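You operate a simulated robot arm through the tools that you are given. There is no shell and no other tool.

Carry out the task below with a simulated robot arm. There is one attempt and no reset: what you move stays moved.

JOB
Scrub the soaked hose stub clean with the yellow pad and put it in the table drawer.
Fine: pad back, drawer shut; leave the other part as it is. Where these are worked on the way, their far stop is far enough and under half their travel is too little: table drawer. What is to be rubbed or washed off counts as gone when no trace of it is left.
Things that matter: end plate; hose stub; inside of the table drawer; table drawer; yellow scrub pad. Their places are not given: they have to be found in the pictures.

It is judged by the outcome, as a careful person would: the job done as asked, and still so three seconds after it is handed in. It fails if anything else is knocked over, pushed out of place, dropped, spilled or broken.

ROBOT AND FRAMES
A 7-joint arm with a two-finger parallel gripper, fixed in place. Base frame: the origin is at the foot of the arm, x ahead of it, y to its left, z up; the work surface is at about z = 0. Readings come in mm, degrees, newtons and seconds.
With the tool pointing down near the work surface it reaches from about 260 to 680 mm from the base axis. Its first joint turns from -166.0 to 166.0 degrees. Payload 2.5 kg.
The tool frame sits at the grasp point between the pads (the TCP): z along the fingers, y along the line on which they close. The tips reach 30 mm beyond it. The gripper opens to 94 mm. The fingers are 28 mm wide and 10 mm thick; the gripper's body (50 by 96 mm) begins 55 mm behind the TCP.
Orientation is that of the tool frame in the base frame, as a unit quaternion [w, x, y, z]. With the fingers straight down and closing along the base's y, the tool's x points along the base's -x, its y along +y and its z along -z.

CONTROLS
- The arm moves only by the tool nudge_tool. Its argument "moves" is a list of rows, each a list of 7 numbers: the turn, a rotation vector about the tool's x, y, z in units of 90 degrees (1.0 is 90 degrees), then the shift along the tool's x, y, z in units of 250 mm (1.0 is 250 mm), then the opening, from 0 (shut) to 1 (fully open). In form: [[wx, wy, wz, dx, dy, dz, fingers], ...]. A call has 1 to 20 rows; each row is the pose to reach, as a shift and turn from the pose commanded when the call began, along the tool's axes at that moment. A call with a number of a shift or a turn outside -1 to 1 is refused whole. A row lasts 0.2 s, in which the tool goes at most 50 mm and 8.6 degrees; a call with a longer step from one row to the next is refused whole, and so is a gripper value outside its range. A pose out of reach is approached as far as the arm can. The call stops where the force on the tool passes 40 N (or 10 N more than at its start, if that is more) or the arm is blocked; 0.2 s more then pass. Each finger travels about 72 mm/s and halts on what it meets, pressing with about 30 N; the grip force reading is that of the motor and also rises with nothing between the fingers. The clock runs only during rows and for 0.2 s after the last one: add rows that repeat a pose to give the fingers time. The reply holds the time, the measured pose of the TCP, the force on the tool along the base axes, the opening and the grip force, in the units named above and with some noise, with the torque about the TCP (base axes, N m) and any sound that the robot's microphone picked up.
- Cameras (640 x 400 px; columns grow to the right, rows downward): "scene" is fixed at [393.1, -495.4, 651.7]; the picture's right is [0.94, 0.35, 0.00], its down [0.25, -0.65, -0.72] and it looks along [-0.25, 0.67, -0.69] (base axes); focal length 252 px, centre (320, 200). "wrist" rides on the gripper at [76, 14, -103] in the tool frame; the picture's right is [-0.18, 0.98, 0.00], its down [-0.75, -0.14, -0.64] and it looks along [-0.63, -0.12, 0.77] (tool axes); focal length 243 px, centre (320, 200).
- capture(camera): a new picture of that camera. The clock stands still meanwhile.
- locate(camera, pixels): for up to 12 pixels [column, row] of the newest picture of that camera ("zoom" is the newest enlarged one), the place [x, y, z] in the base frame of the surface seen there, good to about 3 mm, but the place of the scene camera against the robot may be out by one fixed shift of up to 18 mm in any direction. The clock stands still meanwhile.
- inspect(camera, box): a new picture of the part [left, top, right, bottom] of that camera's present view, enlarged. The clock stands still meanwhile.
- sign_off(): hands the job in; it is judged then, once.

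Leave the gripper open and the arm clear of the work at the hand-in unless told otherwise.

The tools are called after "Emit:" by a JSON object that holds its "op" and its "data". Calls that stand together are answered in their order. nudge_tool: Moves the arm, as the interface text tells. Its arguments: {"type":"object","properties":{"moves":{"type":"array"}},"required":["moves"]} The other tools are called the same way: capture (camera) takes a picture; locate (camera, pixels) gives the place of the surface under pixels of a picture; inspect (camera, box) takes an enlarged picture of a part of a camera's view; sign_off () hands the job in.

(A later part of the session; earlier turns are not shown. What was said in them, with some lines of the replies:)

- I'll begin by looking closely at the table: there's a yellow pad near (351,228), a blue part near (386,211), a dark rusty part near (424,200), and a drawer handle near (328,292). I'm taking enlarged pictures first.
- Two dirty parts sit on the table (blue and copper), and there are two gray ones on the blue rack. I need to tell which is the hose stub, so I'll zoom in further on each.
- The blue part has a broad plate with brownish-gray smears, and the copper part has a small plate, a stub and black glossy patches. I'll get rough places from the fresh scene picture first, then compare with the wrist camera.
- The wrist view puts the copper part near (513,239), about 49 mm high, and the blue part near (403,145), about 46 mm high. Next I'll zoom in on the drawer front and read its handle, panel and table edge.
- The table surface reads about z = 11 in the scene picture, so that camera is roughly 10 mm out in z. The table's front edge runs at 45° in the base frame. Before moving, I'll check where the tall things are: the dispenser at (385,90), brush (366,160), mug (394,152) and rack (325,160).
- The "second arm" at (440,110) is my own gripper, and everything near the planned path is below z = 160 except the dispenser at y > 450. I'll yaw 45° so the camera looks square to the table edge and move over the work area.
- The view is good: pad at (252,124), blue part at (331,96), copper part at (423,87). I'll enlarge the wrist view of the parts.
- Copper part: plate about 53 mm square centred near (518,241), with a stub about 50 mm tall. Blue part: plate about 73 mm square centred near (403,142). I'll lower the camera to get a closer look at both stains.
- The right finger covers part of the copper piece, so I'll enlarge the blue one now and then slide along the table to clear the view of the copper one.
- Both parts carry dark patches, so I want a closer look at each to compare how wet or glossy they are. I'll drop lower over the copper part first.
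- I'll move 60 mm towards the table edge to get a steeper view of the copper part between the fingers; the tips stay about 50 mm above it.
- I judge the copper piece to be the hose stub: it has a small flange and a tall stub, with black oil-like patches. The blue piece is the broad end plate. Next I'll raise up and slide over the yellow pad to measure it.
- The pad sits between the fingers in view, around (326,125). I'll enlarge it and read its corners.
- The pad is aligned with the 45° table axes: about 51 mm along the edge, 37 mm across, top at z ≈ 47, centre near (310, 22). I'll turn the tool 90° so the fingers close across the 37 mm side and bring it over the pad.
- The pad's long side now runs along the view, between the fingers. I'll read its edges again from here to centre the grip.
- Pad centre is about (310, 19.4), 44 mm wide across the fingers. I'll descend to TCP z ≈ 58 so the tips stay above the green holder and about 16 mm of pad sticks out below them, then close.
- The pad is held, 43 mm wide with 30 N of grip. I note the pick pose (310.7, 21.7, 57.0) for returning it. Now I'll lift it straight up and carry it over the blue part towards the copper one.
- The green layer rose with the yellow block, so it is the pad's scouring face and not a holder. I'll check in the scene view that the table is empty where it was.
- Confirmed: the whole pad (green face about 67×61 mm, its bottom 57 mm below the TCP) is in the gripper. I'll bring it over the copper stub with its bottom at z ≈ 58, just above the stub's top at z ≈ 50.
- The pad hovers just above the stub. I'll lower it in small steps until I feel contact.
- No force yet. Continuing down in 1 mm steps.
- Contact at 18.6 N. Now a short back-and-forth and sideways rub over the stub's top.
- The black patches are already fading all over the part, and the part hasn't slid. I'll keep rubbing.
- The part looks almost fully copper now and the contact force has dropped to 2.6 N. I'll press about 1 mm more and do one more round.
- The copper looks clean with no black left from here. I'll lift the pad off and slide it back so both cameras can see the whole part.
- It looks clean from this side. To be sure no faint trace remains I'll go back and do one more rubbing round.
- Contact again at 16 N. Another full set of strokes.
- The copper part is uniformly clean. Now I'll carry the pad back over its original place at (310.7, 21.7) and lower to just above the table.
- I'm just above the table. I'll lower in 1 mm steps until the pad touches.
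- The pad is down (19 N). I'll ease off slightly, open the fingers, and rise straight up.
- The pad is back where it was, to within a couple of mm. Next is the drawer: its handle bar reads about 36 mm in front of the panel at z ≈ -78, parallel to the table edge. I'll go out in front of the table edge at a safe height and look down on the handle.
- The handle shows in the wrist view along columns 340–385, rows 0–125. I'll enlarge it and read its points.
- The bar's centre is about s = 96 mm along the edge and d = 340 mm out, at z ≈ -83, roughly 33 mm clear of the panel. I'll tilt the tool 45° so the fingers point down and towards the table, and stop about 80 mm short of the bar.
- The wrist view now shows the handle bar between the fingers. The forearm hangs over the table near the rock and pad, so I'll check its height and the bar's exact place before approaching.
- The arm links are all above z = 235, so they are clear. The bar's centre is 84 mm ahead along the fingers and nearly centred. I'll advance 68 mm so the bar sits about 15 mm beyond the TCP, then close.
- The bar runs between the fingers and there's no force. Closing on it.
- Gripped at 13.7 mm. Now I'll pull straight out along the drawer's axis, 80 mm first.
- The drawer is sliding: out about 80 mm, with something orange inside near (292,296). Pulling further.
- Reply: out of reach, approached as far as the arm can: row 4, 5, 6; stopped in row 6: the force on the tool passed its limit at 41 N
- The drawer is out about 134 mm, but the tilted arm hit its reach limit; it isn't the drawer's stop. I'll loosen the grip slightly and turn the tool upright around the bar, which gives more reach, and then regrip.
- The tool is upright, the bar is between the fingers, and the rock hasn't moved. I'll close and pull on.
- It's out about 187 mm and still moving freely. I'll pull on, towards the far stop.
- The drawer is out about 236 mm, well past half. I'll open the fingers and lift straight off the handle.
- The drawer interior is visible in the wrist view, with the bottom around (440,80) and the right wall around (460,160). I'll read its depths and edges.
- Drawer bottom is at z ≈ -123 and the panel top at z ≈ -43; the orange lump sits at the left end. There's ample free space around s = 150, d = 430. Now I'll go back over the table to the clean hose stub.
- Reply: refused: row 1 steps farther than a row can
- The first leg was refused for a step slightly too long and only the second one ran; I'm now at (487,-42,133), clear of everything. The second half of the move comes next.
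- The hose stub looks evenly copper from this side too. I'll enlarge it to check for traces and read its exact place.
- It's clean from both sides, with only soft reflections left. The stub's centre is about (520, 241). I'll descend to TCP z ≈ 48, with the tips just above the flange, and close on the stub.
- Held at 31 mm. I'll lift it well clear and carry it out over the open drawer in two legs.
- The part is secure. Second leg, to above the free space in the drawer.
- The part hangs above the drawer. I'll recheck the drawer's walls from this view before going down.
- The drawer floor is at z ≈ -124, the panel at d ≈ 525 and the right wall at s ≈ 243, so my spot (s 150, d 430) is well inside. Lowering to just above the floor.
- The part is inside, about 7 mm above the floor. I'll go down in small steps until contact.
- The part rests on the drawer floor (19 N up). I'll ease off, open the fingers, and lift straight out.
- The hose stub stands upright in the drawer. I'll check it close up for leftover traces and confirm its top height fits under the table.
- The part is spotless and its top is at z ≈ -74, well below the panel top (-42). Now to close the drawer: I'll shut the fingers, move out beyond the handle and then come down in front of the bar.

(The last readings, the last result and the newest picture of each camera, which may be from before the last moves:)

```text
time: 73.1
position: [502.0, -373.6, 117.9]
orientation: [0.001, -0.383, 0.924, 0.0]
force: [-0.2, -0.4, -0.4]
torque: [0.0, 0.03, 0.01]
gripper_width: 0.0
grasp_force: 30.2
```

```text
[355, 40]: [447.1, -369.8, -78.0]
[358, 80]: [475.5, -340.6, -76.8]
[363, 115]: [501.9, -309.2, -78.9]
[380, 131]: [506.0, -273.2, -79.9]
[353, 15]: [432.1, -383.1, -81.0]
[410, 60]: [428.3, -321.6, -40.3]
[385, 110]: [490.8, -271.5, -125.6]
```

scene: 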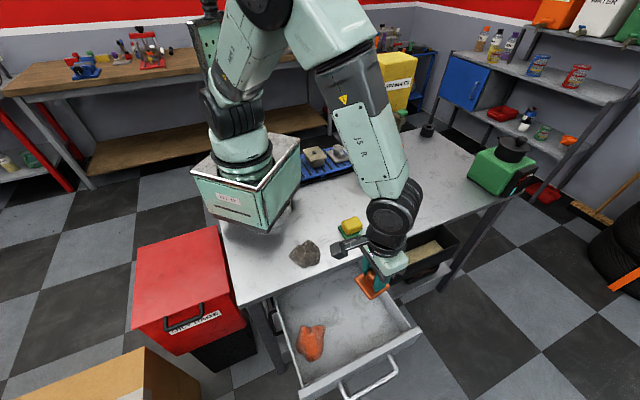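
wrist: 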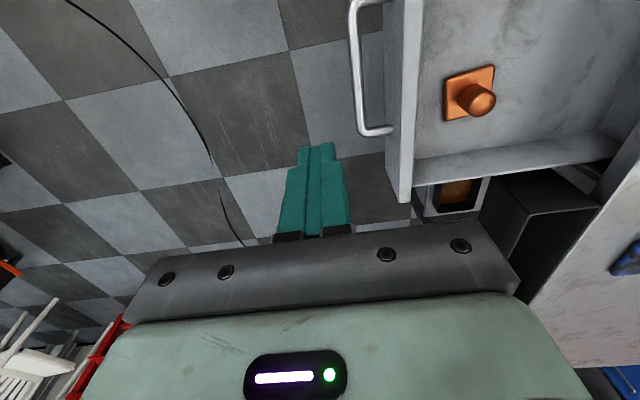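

The bar is at d ≈ 576 and my fingers at d ≈ 619, so there's clearance. Going straight down to z ≈ -75.

Emit:
{"op": "nudge_tool", "data": {"moves": [[0, 0, 0, 0, 0, 0.16, 0.0], [0, 0, 0, 0, 0, 0.32, 0.0], [0, 0, 0, 0, 0, 0.48, 0.0], [0, 0, 0, 0, 0, 0.64, 0.0], [0, 0, 0, 0, 0, 0.77, 0.0], [0, 0, 0, 0, 0, 0.77, 0.0]]}}

Emit:
{"op": "inspect", "data": {"camera": "scene", "box": [260, 230, 430, 400]}}

```text
time: 74.5
position: [503.2, -371.3, -72.7]
orientation: [0.002, -0.382, 0.924, -0.001]
force: [-0.1, -0.7, 0.1]
torque: [-0.01, -0.01, 0.02]
gripper_width: 0.1
grasp_force: 30.2
```

```text
2.35 times, centred on (345, 315) of scene
```

zoom: 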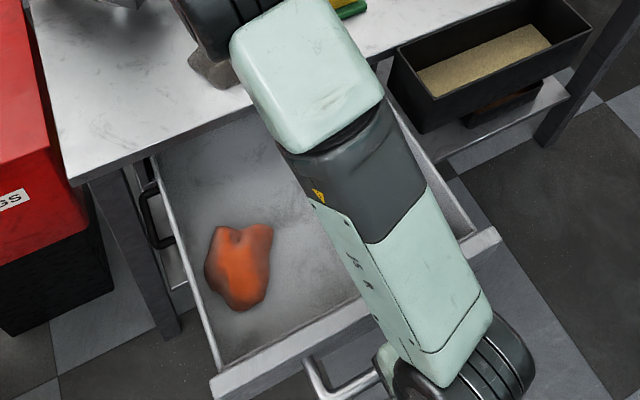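

Fingers are in front of the bar. I'll push the drawer in slowly, about 130 mm on this first stroke.

Emit:
{"op": "nudge_tool", "data": {"moves": [[0, 0, 0, 0, 0.04, 0, 0.0], [0, 0, 0, 0, 0.08, 0, 0.0], [0, 0, 0, 0, 0.1, 0, 0.0], [0, 0, 0, 0, 0.12, 0, 0.0], [0, 0, 0, 0, 0.15, 0, 0.0], [0, 0, 0, 0, 0.18, 0, 0.0], [0, 0, 0, 0, 0.22, 0, 0.0], [0, 0, 0, 0, 0.26, 0, 0.0], [0, 0, 0, 0, 0.3, 0, 0.0], [0, 0, 0, 0, 0.34, 0, 0.0], [0, 0, 0, 0, 0.38, 0, 0.0], [0, 0, 0, 0, 0.42, 0, 0.0], [0, 0, 0, 0, 0.46, 0, 0.0], [0, 0, 0, 0, 0.5, 0, 0.0], [0, 0, 0, 0, 0.53, 0, 0.0], [0, 0, 0, 0, 0.55, 0, 0.0], [0, 0, 0, 0, 0.56, 0, 0.0]]}}

Emit:
{"op": "capture", "data": {"camera": "scene"}}

Emit:
{"op": "capture", "data": {"camera": "wrist"}}

```text
time: 78.1
position: [403.8, -272.3, -73.8]
orientation: [0.001, -0.383, 0.924, 0.001]
force: [-0.3, -2.3, -0.5]
torque: [-0.03, 0.0, -0.01]
gripper_width: 0.1
grasp_force: 30.6
```

```text
taken
```

scene: 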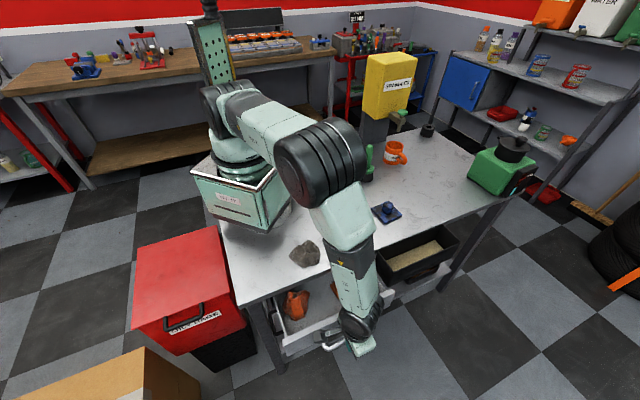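

```text
taken
```

wrist: 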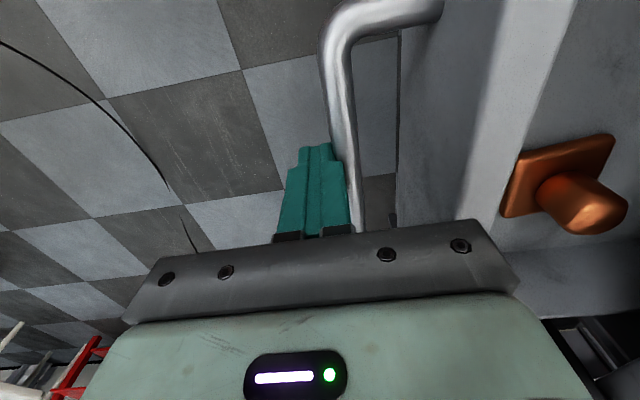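

The drawer is about half closed and the stub is still upright. Another 60 mm upright, and then I'll tilt the tool so the gripper body clears the table edge.

Emit:
{"op": "nudge_tool", "data": {"moves": [[0, 0, 0, 0, 0.02, 0, 0.0], [0, 0, 0, 0, 0.05, 0, 0.0], [0, 0, 0, 0, 0.09, 0, 0.0], [0, 0, 0, 0, 0.13, 0, 0.0], [0, 0, 0, 0, 0.17, 0, 0.0], [0, 0, 0, 0, 0.21, 0, 0.0], [0, 0, 0, 0, 0.23, 0, 0.0], [0, 0, 0, 0, 0.24, 0, 0.0], [0, 0, 0, 0, 0.24, 0, 0.0]]}}

Emit:
{"op": "capture", "data": {"camera": "wrist"}}

```text
time: 80.1
position: [361.4, -230.6, -73.4]
orientation: [0.001, -0.383, 0.924, -0.001]
force: [1.6, -1.3, 1.9]
torque: [-0.01, -0.04, 0.0]
gripper_width: 0.0
grasp_force: 30.5
```

```text
taken
```

wrist: 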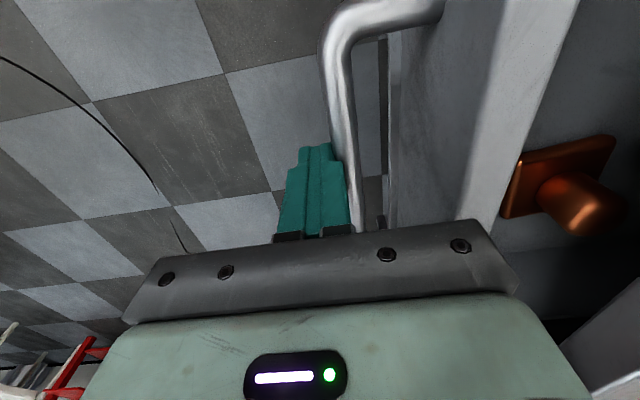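

The bar is about 63 mm from closed. I'll back off 15 mm, tilt 15° for table-edge clearance, and push on.

Emit:
{"op": "nudge_tool", "data": {"moves": [[0, 0, 0, 0, -0.04, 0, 0.0], [-0.08, 0, 0, 0, -0.06, 0, 0.0], [-0.167, 0, 0, 0, -0.06, 0, 0.0], [-0.167, 0, 0, 0, -0.02, 0, 0.0], [-0.167, 0, 0, 0, 0.02, 0, 0.0], [-0.167, 0, 0, 0, 0.05, 0, 0.0], [-0.167, 0, 0, 0, 0.08, 0, 0.0], [-0.167, 0, 0, 0, 0.11, 0, 0.0], [-0.167, 0, 0, 0, 0.14, 0, 0.0], [-0.167, 0, 0, 0, 0.17, 0, 0.0], [-0.167, 0, 0, 0, 0.19, 0, 0.0], [-0.167, 0, 0, 0, 0.2, 0, 0.0]]}}

Emit:
{"op": "capture", "data": {"camera": "wrist"}}

Emit:
{"op": "inspect", "data": {"camera": "scene", "box": [240, 210, 410, 370]}}

```text
time: 82.7
position: [325.6, -195.5, -74.6]
orientation: [-0.048, -0.379, 0.916, 0.121]
force: [1.1, -0.7, 1.0]
torque: [0.02, -0.02, 0.01]
gripper_width: 0.1
grasp_force: 30.3
```

```text
taken
```

wrist: 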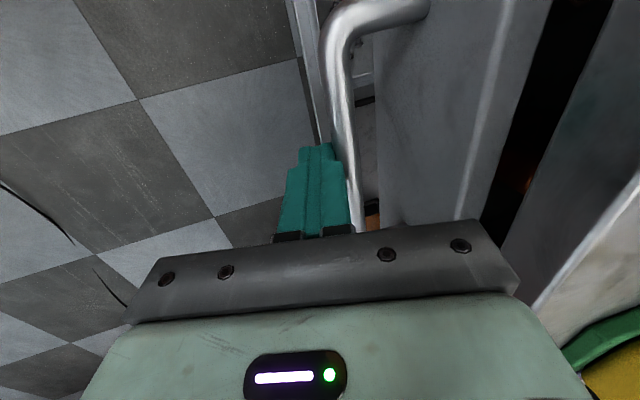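

```text
2.50 times, centred on (325, 290) of scene
```

zoom: 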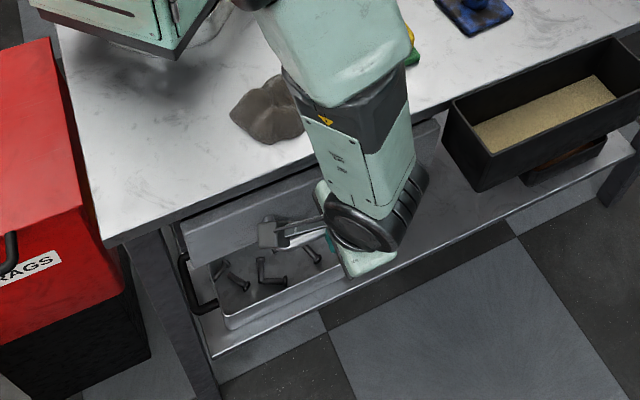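

Nearly closed, and the rock is unmoved. I'll push the last few mm slowly until I feel the stop.

Emit:
{"op": "locate", "data": {"camera": "zoom", "pixels": [[300, 60], [300, 90], [320, 150], [360, 240], [290, 230], [270, 110]]}}

Emit:
{"op": "nudge_tool", "data": {"moves": [[0, 0, 0, 0, 0.015, 0.004, 0.0], [0, 0, 0, 0, 0.027, 0.0072, 0.0], [0, 0, 0, 0, 0.035, 0.0094, 0.0], [0, 0, 0, 0, 0.043, 0.0115, 0.0], [0, 0, 0, 0, 0.051, 0.0137, 0.0], [0, 0, 0, 0, 0.059, 0.0158, 0.0]]}}

Emit:
{"op": "capture", "data": {"camera": "wrist"}}

```text
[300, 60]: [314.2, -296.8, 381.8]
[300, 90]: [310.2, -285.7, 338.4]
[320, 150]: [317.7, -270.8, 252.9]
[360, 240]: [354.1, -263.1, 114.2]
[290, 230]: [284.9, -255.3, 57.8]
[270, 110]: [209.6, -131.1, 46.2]
```

```text
time: 84.2
position: [318.8, -186.8, -74.2]
orientation: [-0.045, -0.379, 0.917, 0.116]
force: [0.9, -3.2, -3.8]
torque: [-0.07, -0.05, -0.01]
gripper_width: 0.0
grasp_force: 30.0
stopped in row 6: the force on the tool passed its limit at 41 N (the readings are from after the stop); the commanded pose is now the measured one
```

```text
taken
```

wrist: 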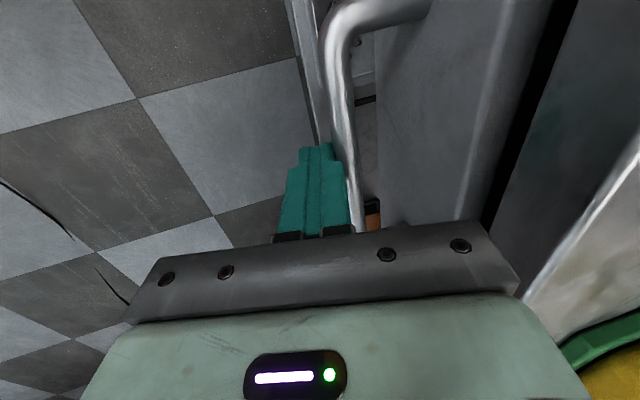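

The push stopped at over 40 N with the bar at its original distance, so the drawer has reached its closed stop. I'll back away a little and confirm the panel position against the table edge.

Emit:
{"op": "nudge_tool", "data": {"moves": [[0, 0, 0, 0, -0.1, 0, 0.0], [0, 0, 0, 0, -0.22, -0.06, 0.0], [0, 0, 0, 0, -0.3, -0.2, 0.0], [0, 0, 0, 0, -0.3, -0.36, 0.1], [0.08, 0, 0, 0, -0.3, -0.52, 0.2], [0.167, 0, 0, 0, -0.3, -0.68, 0.3], [0.167, 0, 0, 0, -0.3, -0.8, 0.4], [0.167, 0, 0, 0, -0.3, -0.8, 0.5]]}}

Emit:
{"op": "capture", "data": {"camera": "wrist"}}

Emit:
{"op": "inspect", "data": {"camera": "scene", "box": [240, 240, 410, 360]}}

```text
time: 86.0
position: [403.7, -273.4, 102.8]
orientation: [0.005, -0.382, 0.924, -0.004]
force: [0.5, -0.5, 0.6]
torque: [-0.01, 0.02, -0.02]
gripper_width: 47.0
grasp_force: 0.1
```

```text
taken
```

wrist: 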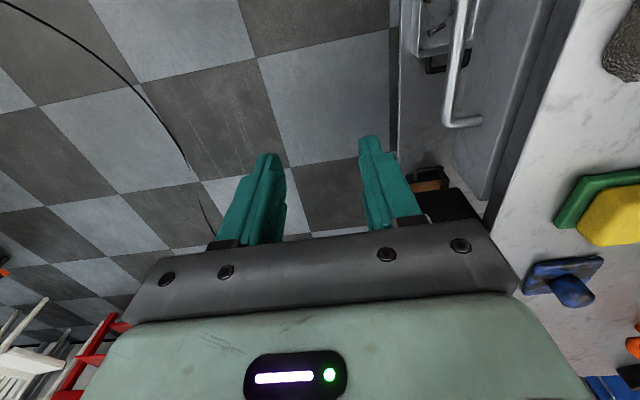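

```text
3.33 times, centred on (325, 300) of scene
```

zoom: 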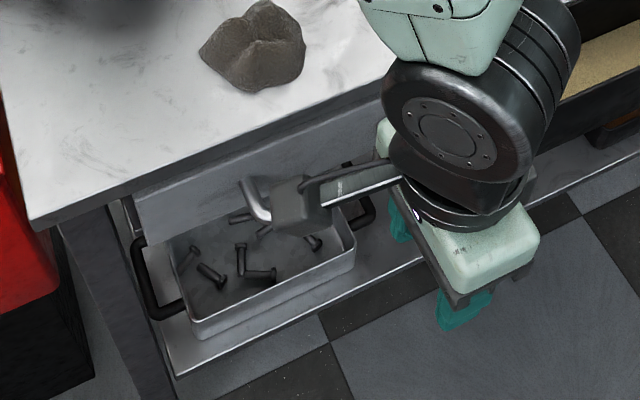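

Emit:
{"op": "locate", "data": {"camera": "wrist", "pixels": [[455, 40], [450, 80], [446, 115], [490, 60], [500, 100], [480, 150], [520, 60], [540, 60], [505, 150], [475, 121]]}}

Emit:
{"op": "inspect", "data": {"camera": "wrist", "box": [420, 0, 580, 200]}}

```text
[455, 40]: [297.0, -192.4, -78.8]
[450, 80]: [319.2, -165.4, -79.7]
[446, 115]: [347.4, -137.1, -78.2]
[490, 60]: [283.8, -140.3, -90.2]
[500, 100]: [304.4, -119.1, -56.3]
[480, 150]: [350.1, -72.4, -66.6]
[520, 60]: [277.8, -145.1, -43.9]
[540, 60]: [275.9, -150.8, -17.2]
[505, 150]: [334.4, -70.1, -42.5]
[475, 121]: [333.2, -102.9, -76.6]
```

```text
2.00 times, centred on (500, 100) of wrist
```

zoom: 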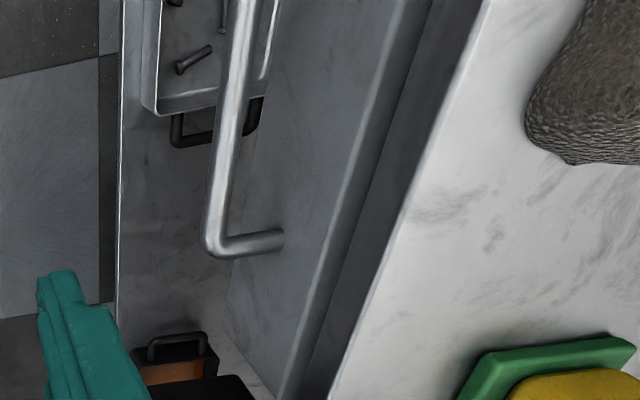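

The panel face is at d ≈ 299.5, flush with the table edge (≈ 301), and the bar is back at d ≈ 342. The drawer is shut. I'll raise the arm clear with the gripper open and check the whole scene.

Emit:
{"op": "nudge_tool", "data": {"moves": [[0, 0, 0, 0, 0, -0.18, 0.6], [0, 0, 0, 0, 0, -0.36, 0.8], [0, 0, 0, 0, 0, -0.54, 1.0], [0, 0, 0, -0.1, 0, -0.7, 1.0], [0, 0, 0, -0.2, 0, -0.85, 1.0], [0, 0, 0, -0.3, 0, -0.95, 1.0], [0, 0, 0, -0.45, 0, -0.95, 1.0], [0, 0, 0, -0.6, 0, -0.95, 1.0], [0, 0, 0, -0.6, 0, -0.95, 1.0]]}}

Emit:
{"op": "capture", "data": {"camera": "scene"}}

Emit:
{"op": "capture", "data": {"camera": "wrist"}}

Emit:
{"op": "inspect", "data": {"camera": "scene", "box": [240, 190, 460, 350]}}

```text
time: 88.0
position: [507.7, -167.9, 337.0]
orientation: [0.004, -0.382, 0.924, -0.004]
force: [-0.6, 0.2, 0.8]
torque: [0.01, 0.0, -0.01]
gripper_width: 94.0
grasp_force: 0.1
```

```text
taken
```

scene: 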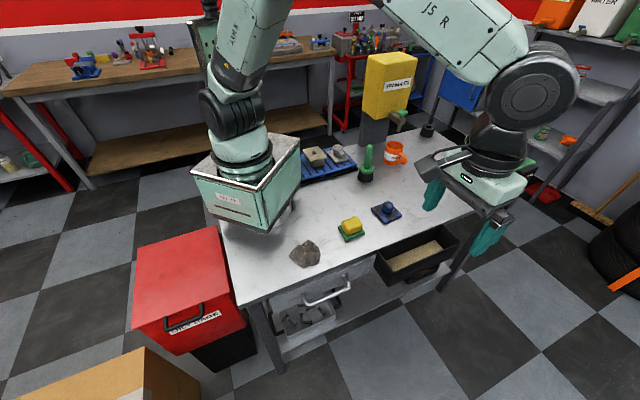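

```text
taken
```

wrist: 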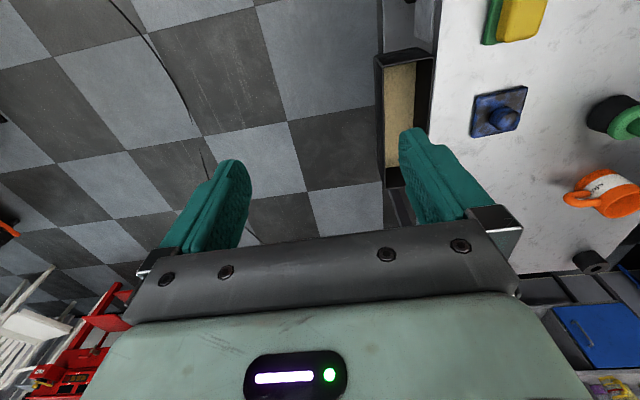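

```text
2.50 times, centred on (350, 270) of scene
```

zoom: 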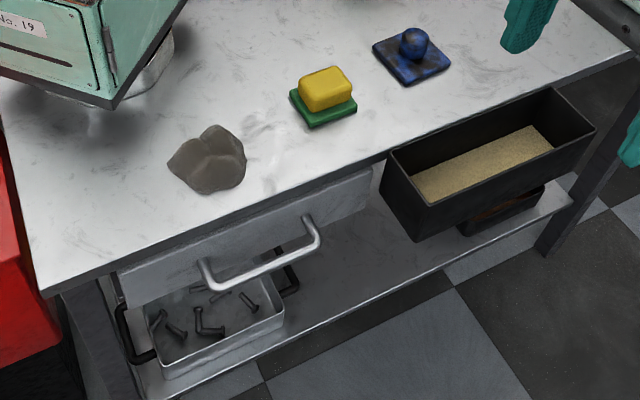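

Everything checks out in the final pictures:
- **Drawer:** shut, with the clean hose stub inside and the handle back at its original pixels.
- **Pad:** back in its place.
- **Blue end plate:** untouched and still dirty.
- **Rock, bins and mug:** where they were.
- **Arm:** raised clear with the gripper open.

I'm handing in.

Emit:
{"op": "sign_off", "data": {}}

```text
The job is handed in.
```

I handed the job in. The hose stub is scrubbed clean and standing in the shut table drawer, and the yellow pad is back where it started.

- **Which part I cleaned:** I took the copper piece (small flange, tall stub, black patches) to be the hose stub and the blue one to be the end plate. Nothing was labelled, so that choice rests on shape and stain. If I have it backwards, I cleaned the wrong part.
- **Scrubbing:** I rubbed the top of the stub with the pad until the patches had faded everywhere. Close-ups from both cameras afterwards showed no trace.
- **Drawer:** I opened it about 236 mm and never felt its far stop, so I'm assuming that was past half its travel. It closed until it hit the stop, and the panel is flush with the table edge as before.
- **Everything else:** the blue part wasn't touched, and nothing else had moved in the final pictures. The arm is raised clear with the gripper open.
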